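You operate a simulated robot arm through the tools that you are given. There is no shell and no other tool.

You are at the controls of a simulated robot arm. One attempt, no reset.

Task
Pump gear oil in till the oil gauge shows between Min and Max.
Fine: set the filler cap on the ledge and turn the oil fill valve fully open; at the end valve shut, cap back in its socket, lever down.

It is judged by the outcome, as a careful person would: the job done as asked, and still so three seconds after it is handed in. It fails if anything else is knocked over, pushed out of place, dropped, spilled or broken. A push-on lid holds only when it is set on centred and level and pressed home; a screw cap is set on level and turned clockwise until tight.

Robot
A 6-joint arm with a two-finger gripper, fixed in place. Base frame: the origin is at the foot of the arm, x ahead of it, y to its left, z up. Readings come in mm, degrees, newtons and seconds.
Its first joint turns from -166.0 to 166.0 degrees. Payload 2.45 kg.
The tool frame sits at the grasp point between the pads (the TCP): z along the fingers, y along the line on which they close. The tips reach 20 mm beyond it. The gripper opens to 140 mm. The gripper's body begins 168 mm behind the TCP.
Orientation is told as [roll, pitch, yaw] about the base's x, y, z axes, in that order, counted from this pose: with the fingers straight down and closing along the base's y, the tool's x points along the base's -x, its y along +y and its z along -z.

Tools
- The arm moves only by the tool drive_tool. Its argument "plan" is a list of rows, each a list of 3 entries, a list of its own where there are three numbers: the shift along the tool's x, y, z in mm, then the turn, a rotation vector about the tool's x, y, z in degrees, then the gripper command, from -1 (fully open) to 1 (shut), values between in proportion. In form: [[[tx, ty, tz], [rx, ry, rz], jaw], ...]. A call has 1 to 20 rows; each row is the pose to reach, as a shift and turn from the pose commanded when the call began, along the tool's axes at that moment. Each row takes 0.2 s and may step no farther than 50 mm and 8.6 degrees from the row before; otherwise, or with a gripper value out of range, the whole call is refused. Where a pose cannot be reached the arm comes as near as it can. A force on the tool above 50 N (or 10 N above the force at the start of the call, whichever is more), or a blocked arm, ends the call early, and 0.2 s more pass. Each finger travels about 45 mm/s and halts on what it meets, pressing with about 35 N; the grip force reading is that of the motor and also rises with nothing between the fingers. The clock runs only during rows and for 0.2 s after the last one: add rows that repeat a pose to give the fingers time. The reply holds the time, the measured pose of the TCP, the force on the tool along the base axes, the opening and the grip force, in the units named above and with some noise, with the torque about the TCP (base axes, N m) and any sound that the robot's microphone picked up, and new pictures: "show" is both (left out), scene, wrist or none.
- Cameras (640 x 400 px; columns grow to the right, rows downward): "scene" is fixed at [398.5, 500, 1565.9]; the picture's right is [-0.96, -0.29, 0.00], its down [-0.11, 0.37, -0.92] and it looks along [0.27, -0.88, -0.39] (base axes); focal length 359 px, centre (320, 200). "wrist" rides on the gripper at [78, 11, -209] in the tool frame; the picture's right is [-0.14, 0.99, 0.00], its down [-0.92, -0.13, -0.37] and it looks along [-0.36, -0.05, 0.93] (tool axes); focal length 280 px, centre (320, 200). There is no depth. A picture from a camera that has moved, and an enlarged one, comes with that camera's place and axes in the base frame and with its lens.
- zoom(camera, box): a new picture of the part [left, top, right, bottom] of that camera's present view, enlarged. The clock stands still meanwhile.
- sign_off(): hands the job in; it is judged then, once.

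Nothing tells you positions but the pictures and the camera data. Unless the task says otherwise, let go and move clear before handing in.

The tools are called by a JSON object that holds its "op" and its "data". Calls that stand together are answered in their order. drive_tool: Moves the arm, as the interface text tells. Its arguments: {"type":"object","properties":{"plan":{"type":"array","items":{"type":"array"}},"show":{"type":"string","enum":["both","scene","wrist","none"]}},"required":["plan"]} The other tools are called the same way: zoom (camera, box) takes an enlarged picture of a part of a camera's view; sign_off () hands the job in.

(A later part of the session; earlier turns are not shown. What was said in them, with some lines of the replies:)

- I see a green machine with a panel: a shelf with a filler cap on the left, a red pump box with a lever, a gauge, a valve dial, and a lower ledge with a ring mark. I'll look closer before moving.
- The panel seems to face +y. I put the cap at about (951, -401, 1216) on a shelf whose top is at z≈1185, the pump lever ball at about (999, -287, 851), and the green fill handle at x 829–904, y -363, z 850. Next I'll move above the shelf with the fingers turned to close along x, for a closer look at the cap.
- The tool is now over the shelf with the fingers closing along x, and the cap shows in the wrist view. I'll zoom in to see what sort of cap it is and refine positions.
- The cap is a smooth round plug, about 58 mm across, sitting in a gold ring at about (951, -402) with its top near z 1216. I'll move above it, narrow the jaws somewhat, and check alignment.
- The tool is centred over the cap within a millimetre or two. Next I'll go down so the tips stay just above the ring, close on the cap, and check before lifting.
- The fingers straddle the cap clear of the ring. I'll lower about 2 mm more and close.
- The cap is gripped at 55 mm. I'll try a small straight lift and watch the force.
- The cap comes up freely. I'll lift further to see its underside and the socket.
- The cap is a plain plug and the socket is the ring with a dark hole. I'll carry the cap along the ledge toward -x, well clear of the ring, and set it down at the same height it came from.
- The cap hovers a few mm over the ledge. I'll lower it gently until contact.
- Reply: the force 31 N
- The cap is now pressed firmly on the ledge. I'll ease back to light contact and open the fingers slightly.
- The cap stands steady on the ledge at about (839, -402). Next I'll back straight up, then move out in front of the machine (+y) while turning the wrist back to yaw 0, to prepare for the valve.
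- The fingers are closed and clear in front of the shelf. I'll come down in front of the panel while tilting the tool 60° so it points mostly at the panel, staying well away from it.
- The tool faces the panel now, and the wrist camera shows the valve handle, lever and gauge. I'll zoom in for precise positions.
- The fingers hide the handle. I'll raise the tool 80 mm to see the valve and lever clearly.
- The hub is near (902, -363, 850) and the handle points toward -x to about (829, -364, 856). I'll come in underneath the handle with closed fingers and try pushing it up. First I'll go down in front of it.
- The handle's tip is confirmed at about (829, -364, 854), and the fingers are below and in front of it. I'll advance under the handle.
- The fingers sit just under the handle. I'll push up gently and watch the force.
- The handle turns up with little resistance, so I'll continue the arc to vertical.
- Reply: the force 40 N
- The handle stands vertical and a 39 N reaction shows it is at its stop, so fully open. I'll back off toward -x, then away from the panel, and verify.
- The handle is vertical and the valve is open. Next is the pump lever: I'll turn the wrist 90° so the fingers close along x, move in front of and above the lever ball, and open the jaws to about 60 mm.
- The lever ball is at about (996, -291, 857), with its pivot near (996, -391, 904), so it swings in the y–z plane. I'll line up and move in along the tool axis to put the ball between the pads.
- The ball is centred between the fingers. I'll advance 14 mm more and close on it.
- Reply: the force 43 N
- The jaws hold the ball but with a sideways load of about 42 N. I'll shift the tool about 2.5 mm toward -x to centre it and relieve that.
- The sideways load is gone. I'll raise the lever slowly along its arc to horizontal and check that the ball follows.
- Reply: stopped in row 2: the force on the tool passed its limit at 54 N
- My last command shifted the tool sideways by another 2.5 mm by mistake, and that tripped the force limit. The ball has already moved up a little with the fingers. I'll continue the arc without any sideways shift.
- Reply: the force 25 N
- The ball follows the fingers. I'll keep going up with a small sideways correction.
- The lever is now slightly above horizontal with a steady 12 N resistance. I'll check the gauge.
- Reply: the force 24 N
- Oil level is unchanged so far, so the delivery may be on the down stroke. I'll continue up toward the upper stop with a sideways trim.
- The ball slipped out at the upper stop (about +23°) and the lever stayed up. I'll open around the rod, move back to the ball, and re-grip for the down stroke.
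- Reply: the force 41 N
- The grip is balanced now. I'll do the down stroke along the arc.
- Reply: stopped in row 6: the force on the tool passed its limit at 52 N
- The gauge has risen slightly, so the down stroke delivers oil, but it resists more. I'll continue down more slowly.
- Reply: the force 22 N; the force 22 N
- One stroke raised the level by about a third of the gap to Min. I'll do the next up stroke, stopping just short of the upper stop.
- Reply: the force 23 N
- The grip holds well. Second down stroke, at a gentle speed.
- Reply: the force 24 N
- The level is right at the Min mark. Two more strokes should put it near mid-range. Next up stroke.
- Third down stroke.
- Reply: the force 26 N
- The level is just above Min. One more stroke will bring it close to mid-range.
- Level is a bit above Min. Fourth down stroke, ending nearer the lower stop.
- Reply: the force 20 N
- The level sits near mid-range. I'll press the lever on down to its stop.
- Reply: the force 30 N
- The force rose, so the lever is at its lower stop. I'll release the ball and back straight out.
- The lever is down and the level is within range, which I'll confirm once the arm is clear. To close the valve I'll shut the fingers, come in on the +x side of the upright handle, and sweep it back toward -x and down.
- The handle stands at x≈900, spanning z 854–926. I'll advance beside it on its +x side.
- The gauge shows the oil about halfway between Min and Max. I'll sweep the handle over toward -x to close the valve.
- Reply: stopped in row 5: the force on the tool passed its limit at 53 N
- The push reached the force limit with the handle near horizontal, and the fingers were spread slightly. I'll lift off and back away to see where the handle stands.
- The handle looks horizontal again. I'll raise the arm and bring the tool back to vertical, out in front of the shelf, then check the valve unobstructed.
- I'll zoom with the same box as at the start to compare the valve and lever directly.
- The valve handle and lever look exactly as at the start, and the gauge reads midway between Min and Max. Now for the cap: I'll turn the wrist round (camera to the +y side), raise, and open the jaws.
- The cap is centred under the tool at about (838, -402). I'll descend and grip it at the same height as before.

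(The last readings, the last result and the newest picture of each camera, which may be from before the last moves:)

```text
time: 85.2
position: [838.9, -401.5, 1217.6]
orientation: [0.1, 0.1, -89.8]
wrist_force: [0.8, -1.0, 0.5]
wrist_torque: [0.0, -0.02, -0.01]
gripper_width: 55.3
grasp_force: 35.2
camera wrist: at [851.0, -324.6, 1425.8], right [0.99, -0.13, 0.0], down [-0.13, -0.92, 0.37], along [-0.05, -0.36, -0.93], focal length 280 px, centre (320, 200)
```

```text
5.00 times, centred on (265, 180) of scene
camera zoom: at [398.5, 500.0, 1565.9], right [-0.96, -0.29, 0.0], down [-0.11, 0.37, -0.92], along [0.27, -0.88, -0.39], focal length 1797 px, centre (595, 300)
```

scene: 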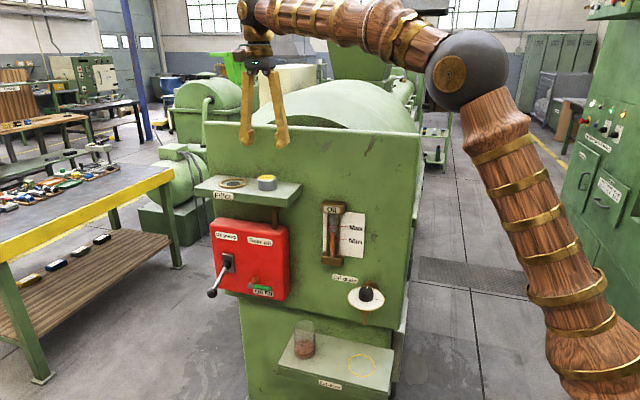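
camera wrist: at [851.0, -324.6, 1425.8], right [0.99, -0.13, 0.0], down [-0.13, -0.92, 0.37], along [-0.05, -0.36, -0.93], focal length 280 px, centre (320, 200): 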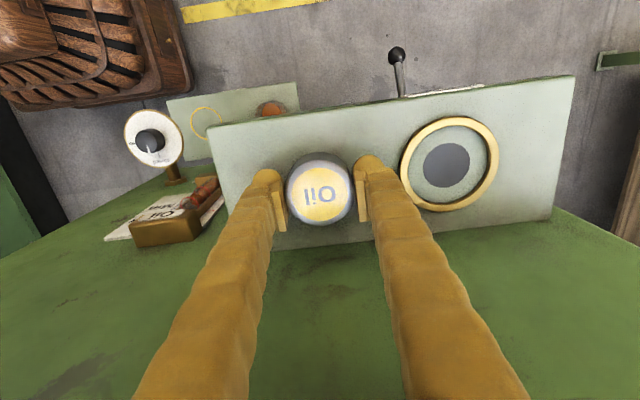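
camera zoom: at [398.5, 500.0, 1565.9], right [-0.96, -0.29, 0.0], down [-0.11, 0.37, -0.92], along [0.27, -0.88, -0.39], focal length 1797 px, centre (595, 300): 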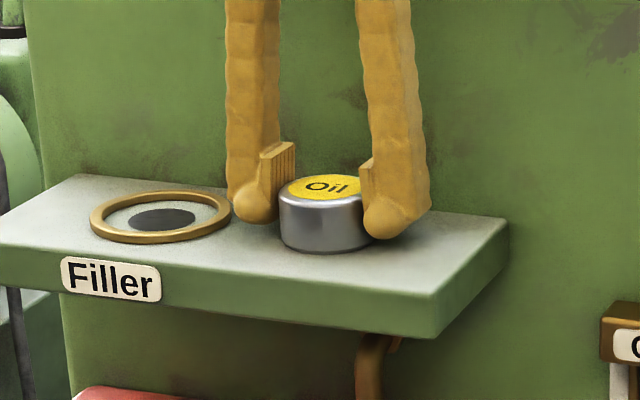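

The cap is gripped. I'll lift it and carry it back over the socket.

{"op": "drive_tool", "data": {"plan": [[[0, 0, -10], [0, 0, 0], 0.6], [[0, 0, -30], [0, 0, 0], 0.6], [[0, 0, -50], [0, 0, 0], 0.6], [[0, 25, -50], [0, 0, 0], 0.6], [[0, 55, -50], [0, 0, 0], 0.6], [[0, 85, -50], [0, 0, 0], 0.6], [[0, 105, -50], [0, 0, 0], 0.6], [[0, 112.5, -50], [0, 0, 0], 0.6], [[0, 112.5, -50], [0, 0, 0], 0.6]], "show": "both"}}

{"op": "zoom", "data": {"camera": "wrist", "box": [240, 100, 420, 220]}}

{"op": "zoom", "data": {"camera": "scene", "box": [195, 140, 275, 210]}}

```text
time: 87.2
position: [951.9, -402.3, 1267.7]
orientation: [0.2, 0.1, -89.9]
wrist_force: [0.0, -0.2, -1.2]
wrist_torque: [-0.03, 0.0, 0.03]
gripper_width: 55.2
grasp_force: 35.1
camera wrist: at [963.2, -324.6, 1476.0], right [0.99, -0.14, 0.0], down [-0.13, -0.92, 0.37], along [-0.05, -0.36, -0.93], focal length 280 px, centre (320, 200)
```

scene: 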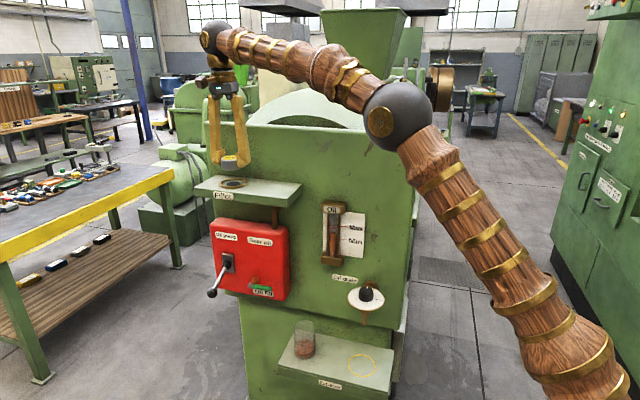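
wrist: 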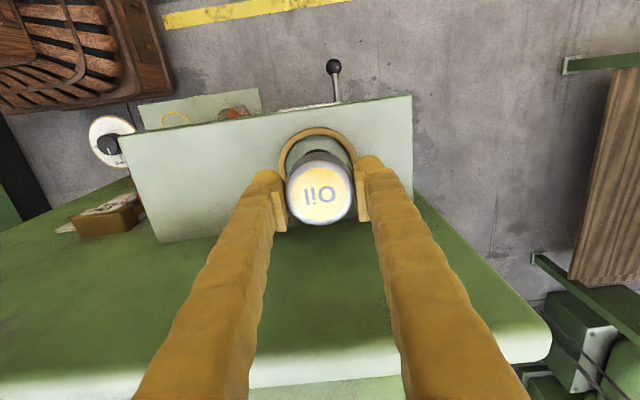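

```text
3.33 times, centred on (330, 160) of wrist
camera zoom: at [963.2, -324.6, 1476.0], right [0.99, -0.14, 0.0], down [-0.13, -0.92, 0.37], along [-0.05, -0.36, -0.93], focal length 935 px, centre (287, 333)
```

zoom: 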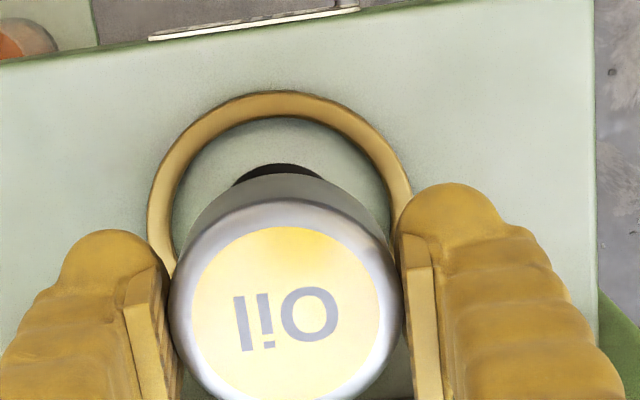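

```text
5.71 times, centred on (235, 175) of scene
camera zoom: at [398.5, 500.0, 1565.9], right [-0.96, -0.29, 0.0], down [-0.11, 0.37, -0.92], along [0.27, -0.88, -0.39], focal length 2053 px, centre (806, 343)
```

zoom: 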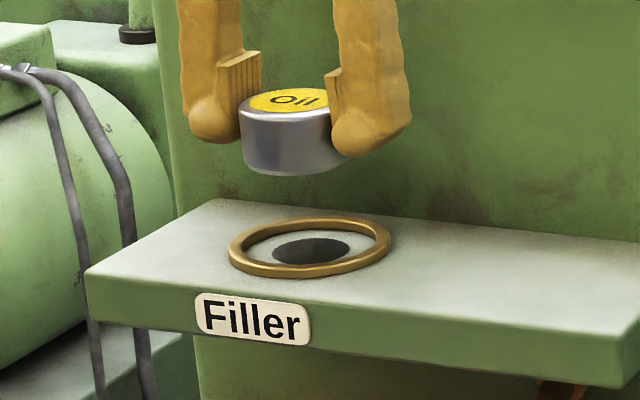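

The cap is aligned above the ring. I'll lower it to just above the seat, then ease down to contact.

{"op": "drive_tool", "data": {"plan": [[[0, 0, 15], [0, 0, 0], 0.6], [[0, 0, 30], [0, 0, 0], 0.6], [[0, 0, 40], [0, 0, 0], 0.6], [[0, 0, 46], [0, 0, 0], 0.6], [[0, 0, 48], [0, 0, 0], 0.6], [[0, 0, 49], [0, 0, 0], 0.6], [[0, 0, 49], [0, 0, 0], 0.6]], "show": "wrist"}}

{"op": "zoom", "data": {"camera": "scene", "box": [195, 140, 275, 210]}}

{"op": "zoom", "data": {"camera": "wrist", "box": [240, 100, 420, 220]}}

```text
time: 88.8
position: [951.3, -402.5, 1218.7]
orientation: [0.2, 0.1, -89.7]
wrist_force: [-0.4, -0.1, -1.4]
wrist_torque: [0.04, 0.04, 0.04]
gripper_width: 55.2
grasp_force: 35.5
camera wrist: at [963.1, -324.3, 1427.3], right [0.99, -0.13, 0.0], down [-0.13, -0.92, 0.37], along [-0.05, -0.36, -0.93], focal length 280 px, centre (320, 200)
```

wrist: 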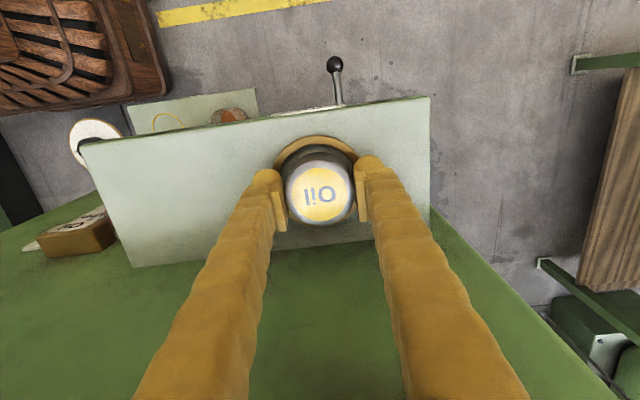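

```text
5.71 times, centred on (235, 175) of scene
camera zoom: at [398.5, 500.0, 1565.9], right [-0.96, -0.29, 0.0], down [-0.11, 0.37, -0.92], along [0.27, -0.88, -0.39], focal length 2053 px, centre (806, 343)
```

zoom: 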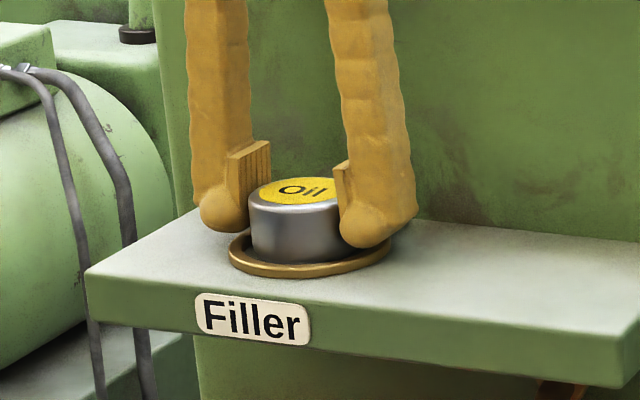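

```text
3.33 times, centred on (330, 160) of wrist
camera zoom: at [963.1, -324.3, 1427.3], right [0.99, -0.13, 0.0], down [-0.13, -0.92, 0.37], along [-0.05, -0.36, -0.93], focal length 935 px, centre (287, 333)
```

zoom: 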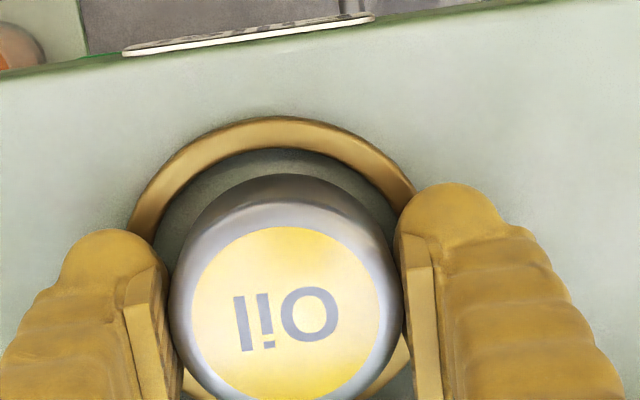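

{"op": "drive_tool", "data": {"plan": [[[0, 0, 0.7], [0, 0, 0], 0.6], [[0, 0, 1.4], [0, 0, 0], 0.6], [[0, 0, 2], [0, 0, 0], 0.6], [[0, 0, 2], [0, 0, 0], 0.6]], "show": "none"}}

```text
time: 89.8
position: [952.1, -400.9, 1216.8]
orientation: [0.1, 0.2, -89.8]
wrist_force: [1.6, -1.3, 7.5]
wrist_torque: [-0.01, 0.05, -0.04]
gripper_width: 55.1
grasp_force: 35.4
```

The cap is in contact with its seat. I'll press it home lightly (about 30 N), then relax and release.

{"op": "drive_tool", "data": {"plan": [[[0, 0, 0.8], [0, 0, 0], 0.6], [[0, 0, 1.6], [0, 0, 0], 0.6], [[0, 0, 1.6], [0, 0, 0], 0.6]], "show": "none"}}

```text
time: 90.6
position: [952.3, -401.6, 1216.7]
orientation: [0.2, 0.0, -89.8]
wrist_force: [6.7, -2.6, 31.6]
wrist_torque: [0.08, -0.09, 0.0]
gripper_width: 55.3
grasp_force: 34.9
```

{"op": "drive_tool", "data": {"plan": [[[0, 0, -2], [0, 0, 0], 0.6], [[0, 0, -2], [0, 0, 0], 0.4], [[0, 0, -2], [0, 0, 0], 0.1], [[0, 0, -2], [0, 0, 0], -0.15], [[0, 0, -2], [0, 0, 0], -0.3], [[0, 0, -2], [0, 0, 0], -0.3]], "show": "wrist"}}

{"op": "zoom", "data": {"camera": "scene", "box": [195, 140, 275, 210]}}

{"op": "zoom", "data": {"camera": "wrist", "box": [240, 100, 420, 220]}}

```text
time: 92.0
position: [951.9, -400.7, 1216.9]
orientation: [0.1, 0.1, -89.8]
wrist_force: [-0.3, 0.9, 0.6]
wrist_torque: [-0.02, 0.01, -0.01]
gripper_width: 91.1
grasp_force: 0.1
camera wrist: at [963.2, -324.2, 1425.4], right [0.99, -0.13, 0.0], down [-0.13, -0.92, 0.37], along [-0.05, -0.36, -0.93], focal length 280 px, centre (320, 200)
```

wrist: 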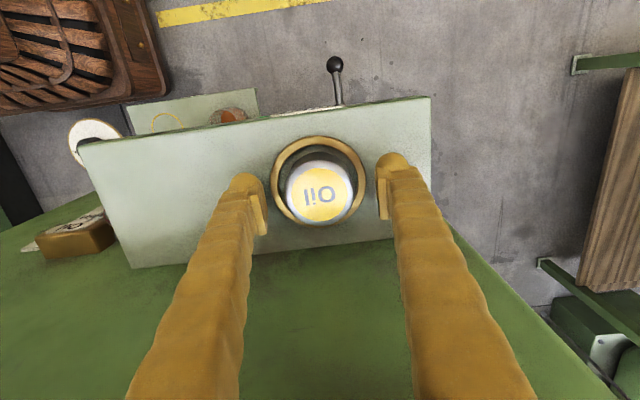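

```text
5.71 times, centred on (235, 175) of scene
camera zoom: at [398.5, 500.0, 1565.9], right [-0.96, -0.29, 0.0], down [-0.11, 0.37, -0.92], along [0.27, -0.88, -0.39], focal length 2053 px, centre (806, 343)
```

zoom: 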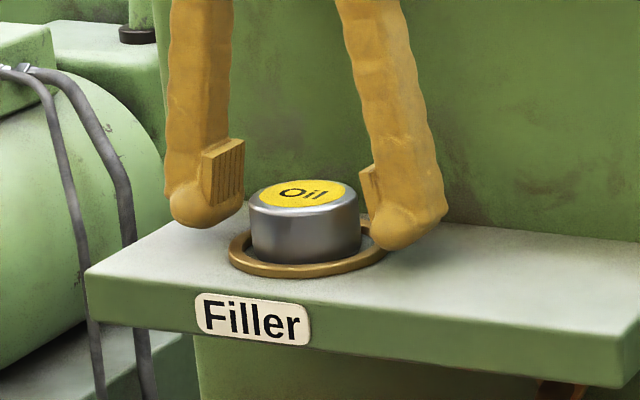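

```text
3.33 times, centred on (330, 160) of wrist
camera zoom: at [963.2, -324.2, 1425.4], right [0.99, -0.13, 0.0], down [-0.13, -0.92, 0.37], along [-0.05, -0.36, -0.93], focal length 935 px, centre (287, 333)
```

zoom: 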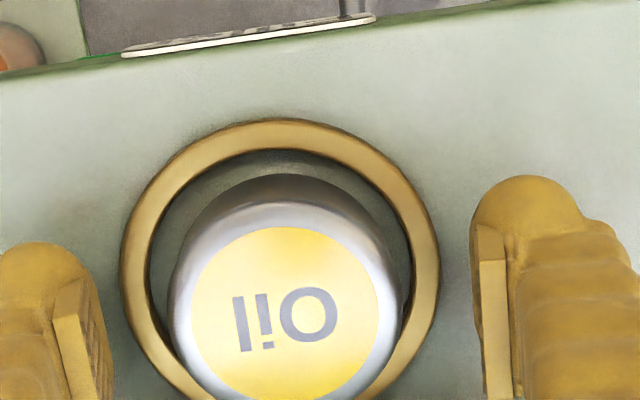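

The cap is back in its ring. I'll compare it with the opening view to judge centring.

{"op": "zoom", "data": {"camera": "scene", "box": [195, 160, 275, 210]}}

```text
8.00 times, centred on (235, 185) of scene
camera zoom: at [398.5, 500.0, 1565.9], right [-0.96, -0.29, 0.0], down [-0.11, 0.37, -0.92], along [0.27, -0.88, -0.39], focal length 2875 px, centre (1000, 320)
```

zoom: 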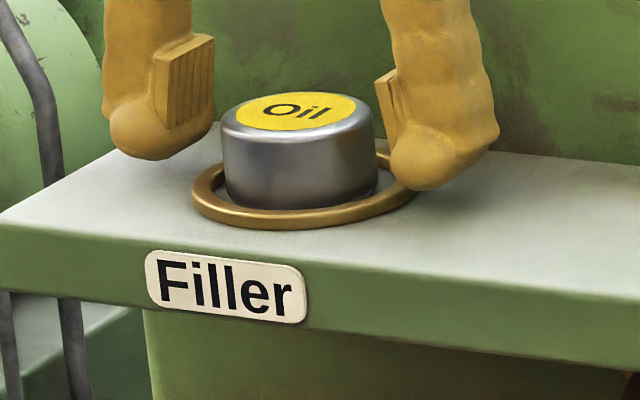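

The cap sits about 1 mm toward +x from its original spot. I'll nudge it back by shifting the tool 1.2 mm and closing and opening once.

{"op": "drive_tool", "data": {"plan": [[[0, -1.2, 0], [0, 0, 0], -0.3], [[0, -1.2, 0], [0, 0, 0], -0.1], [[0, -1.2, 0], [0, 0, 0], 0.1], [[0, -1.2, 0], [0, 0, 0], 0.25], [[0, -1.2, 0], [0, 0, 0], 0.3], [[0, -1.2, 0], [0, 0, 0], 0.3], [[0, -1.2, 0], [0, 0, 0], 0.1], [[0, -1.2, 0], [0, 0, 0], -0.1], [[0, -1.2, 0], [0, 0, 0], -0.3], [[0, -1.2, 0], [0, 0, 0], -0.3], [[0, -1.2, 0], [0, 0, 0], -0.3]], "show": "none"}}

{"op": "zoom", "data": {"camera": "scene", "box": [195, 160, 275, 210]}}

```text
time: 94.4
position: [950.0, -401.5, 1216.4]
orientation: [0.1, 0.2, -89.8]
wrist_force: [-0.2, 0.0, 0.3]
wrist_torque: [-0.01, -0.01, 0.04]
gripper_width: 90.8
grasp_force: 0.0
```

```text
8.00 times, centred on (235, 185) of scene
camera zoom: at [398.5, 500.0, 1565.9], right [-0.96, -0.29, 0.0], down [-0.11, 0.37, -0.92], along [0.27, -0.88, -0.39], focal length 2875 px, centre (1000, 320)
```

zoom: 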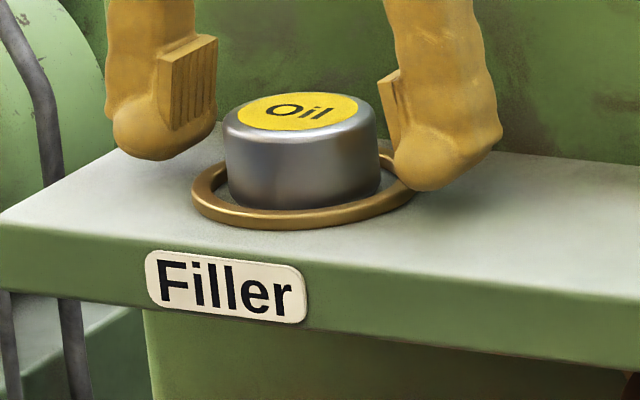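

The cap now matches its opening position. I'll go straight up and move clear.

{"op": "drive_tool", "data": {"plan": [[[0, 0, -10], [0, 0, 0], -0.3], [[0, 0, -35], [0, 0, 0], -0.3], [[0, 0, -70], [0, 0, 0], -0.3], [[0, 0, -105], [0, 0, 0], -0.3], [[0, 0, -140], [0, 0, 0], -0.3], [[0, 0, -175], [0, 0, 0], -0.3], [[0, -30, -205], [0, 0, 0], -0.3], [[0, -70, -210], [0, 0, 0], -0.3], [[0, -110, -210], [0, 0, 0], -0.3], [[0, -150, -210], [0, 0, 0], -0.3], [[0, -150, -210], [0, 0, 0], -0.3]], "show": "both"}}

{"op": "zoom", "data": {"camera": "scene", "box": [180, 150, 310, 310]}}

{"op": "zoom", "data": {"camera": "scene", "box": [310, 195, 370, 270]}}

{"op": "zoom", "data": {"camera": "scene", "box": [235, 270, 285, 300]}}

{"op": "zoom", "data": {"camera": "scene", "box": [270, 190, 420, 400]}}

```text
time: 96.8
position: [800.2, -401.8, 1426.7]
orientation: [0.0, 0.1, -89.8]
wrist_force: [-0.1, -0.1, -0.4]
wrist_torque: [0.04, 0.01, -0.02]
gripper_width: 90.8
grasp_force: 0.0
out of reach, approached as far as the arm can: row 5, 6, 7, 8
camera wrist: at [811.8, -324.6, 1634.4], right [0.99, -0.13, 0.0], down [-0.13, -0.92, 0.37], along [-0.05, -0.36, -0.93], focal length 280 px, centre (320, 200)
```

scene: 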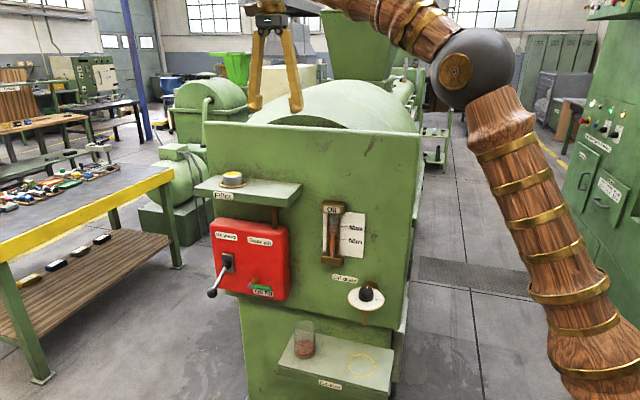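
wrist: 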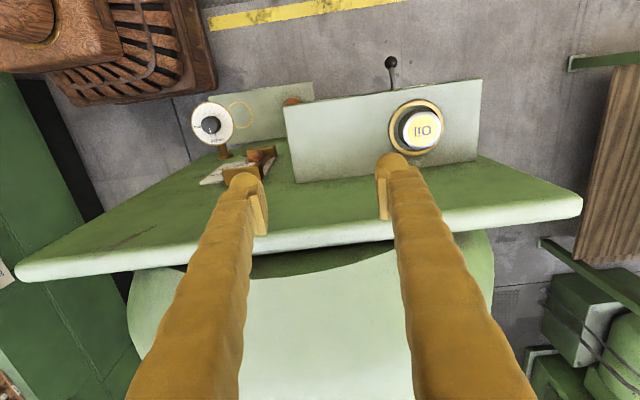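

```text
2.50 times, centred on (245, 230) of scene
camera zoom: at [398.5, 500.0, 1565.9], right [-0.96, -0.29, 0.0], down [-0.11, 0.37, -0.92], along [0.27, -0.88, -0.39], focal length 898 px, centre (508, 125)
```

zoom: 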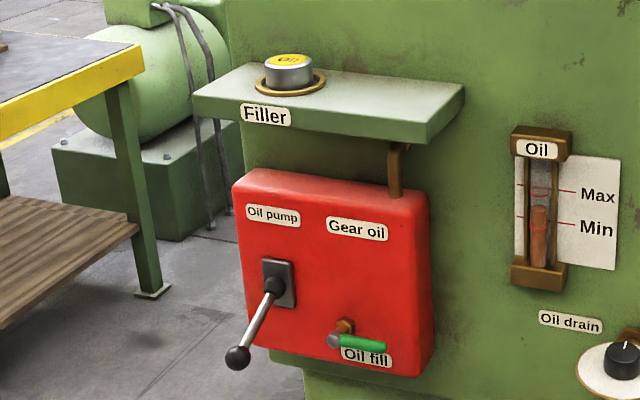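

```text
5.33 times, centred on (340, 232) of scene
camera zoom: at [398.5, 500.0, 1565.9], right [-0.96, -0.29, 0.0], down [-0.11, 0.37, -0.92], along [0.27, -0.88, -0.39], focal length 1916 px, centre (213, 27)
```

zoom: 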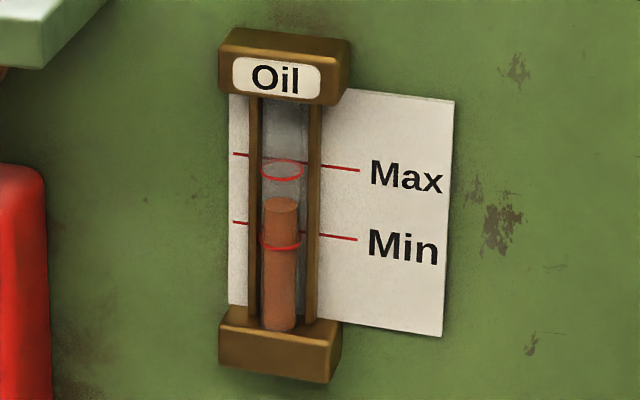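

```text
12.80 times, centred on (260, 285) of scene
camera zoom: at [398.5, 500.0, 1565.9], right [-0.96, -0.29, 0.0], down [-0.11, 0.37, -0.92], along [0.27, -0.88, -0.39], focal length 4600 px, centre (1088, -888)
```

zoom: 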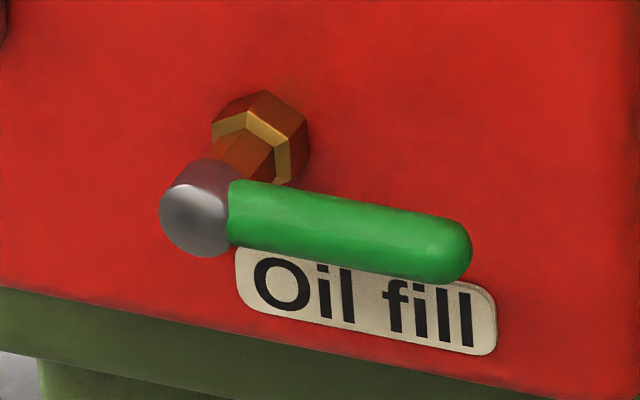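

```text
1.90 times, centred on (345, 295) of scene
camera zoom: at [398.5, 500.0, 1565.9], right [-0.96, -0.29, 0.0], down [-0.11, 0.37, -0.92], along [0.27, -0.88, -0.39], focal length 684 px, centre (272, 19)
```

zoom: 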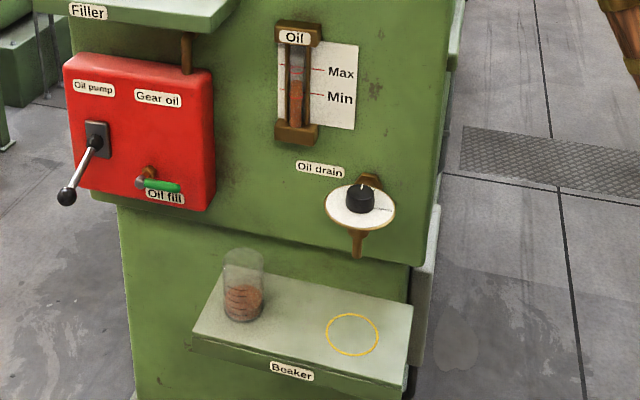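

Everything checks out. The oil stands steady about midway between Min and Max, and the fill valve handle is back at its shut position. The cap is seated in its ring, the lever is down, and the drain and beaker are untouched. The arm is clear, so I'm handing in.

{"op": "sign_off", "data": {}}

```text
The job is handed in.
```

The oil gauge now reads about midway between Min and Max, and I've handed the job in. I don't have the verdict yet.

- **Filling:** I set the filler cap on the ledge, turned the oil fill valve fully open to its stop, and pumped four strokes. The level stayed steady through the final checks.
- **Valve:** The handle is back in its shut position and looks the same as in the opening picture.
- **Cap:** It is back in its socket, pressed home, and matches its starting position in the picture.
- **Lever:** It is down at its lower stop.
- **Everything else:** The drain knob and the beaker were not touched. The gripper has let go and the arm is clear of the machine.

The fingers hit the force limit three times: twice while working the lever and once while shutting the valve. The lever ball also slipped out of the grip once at the top of its travel. I saw no damage or spilled oil afterwards.
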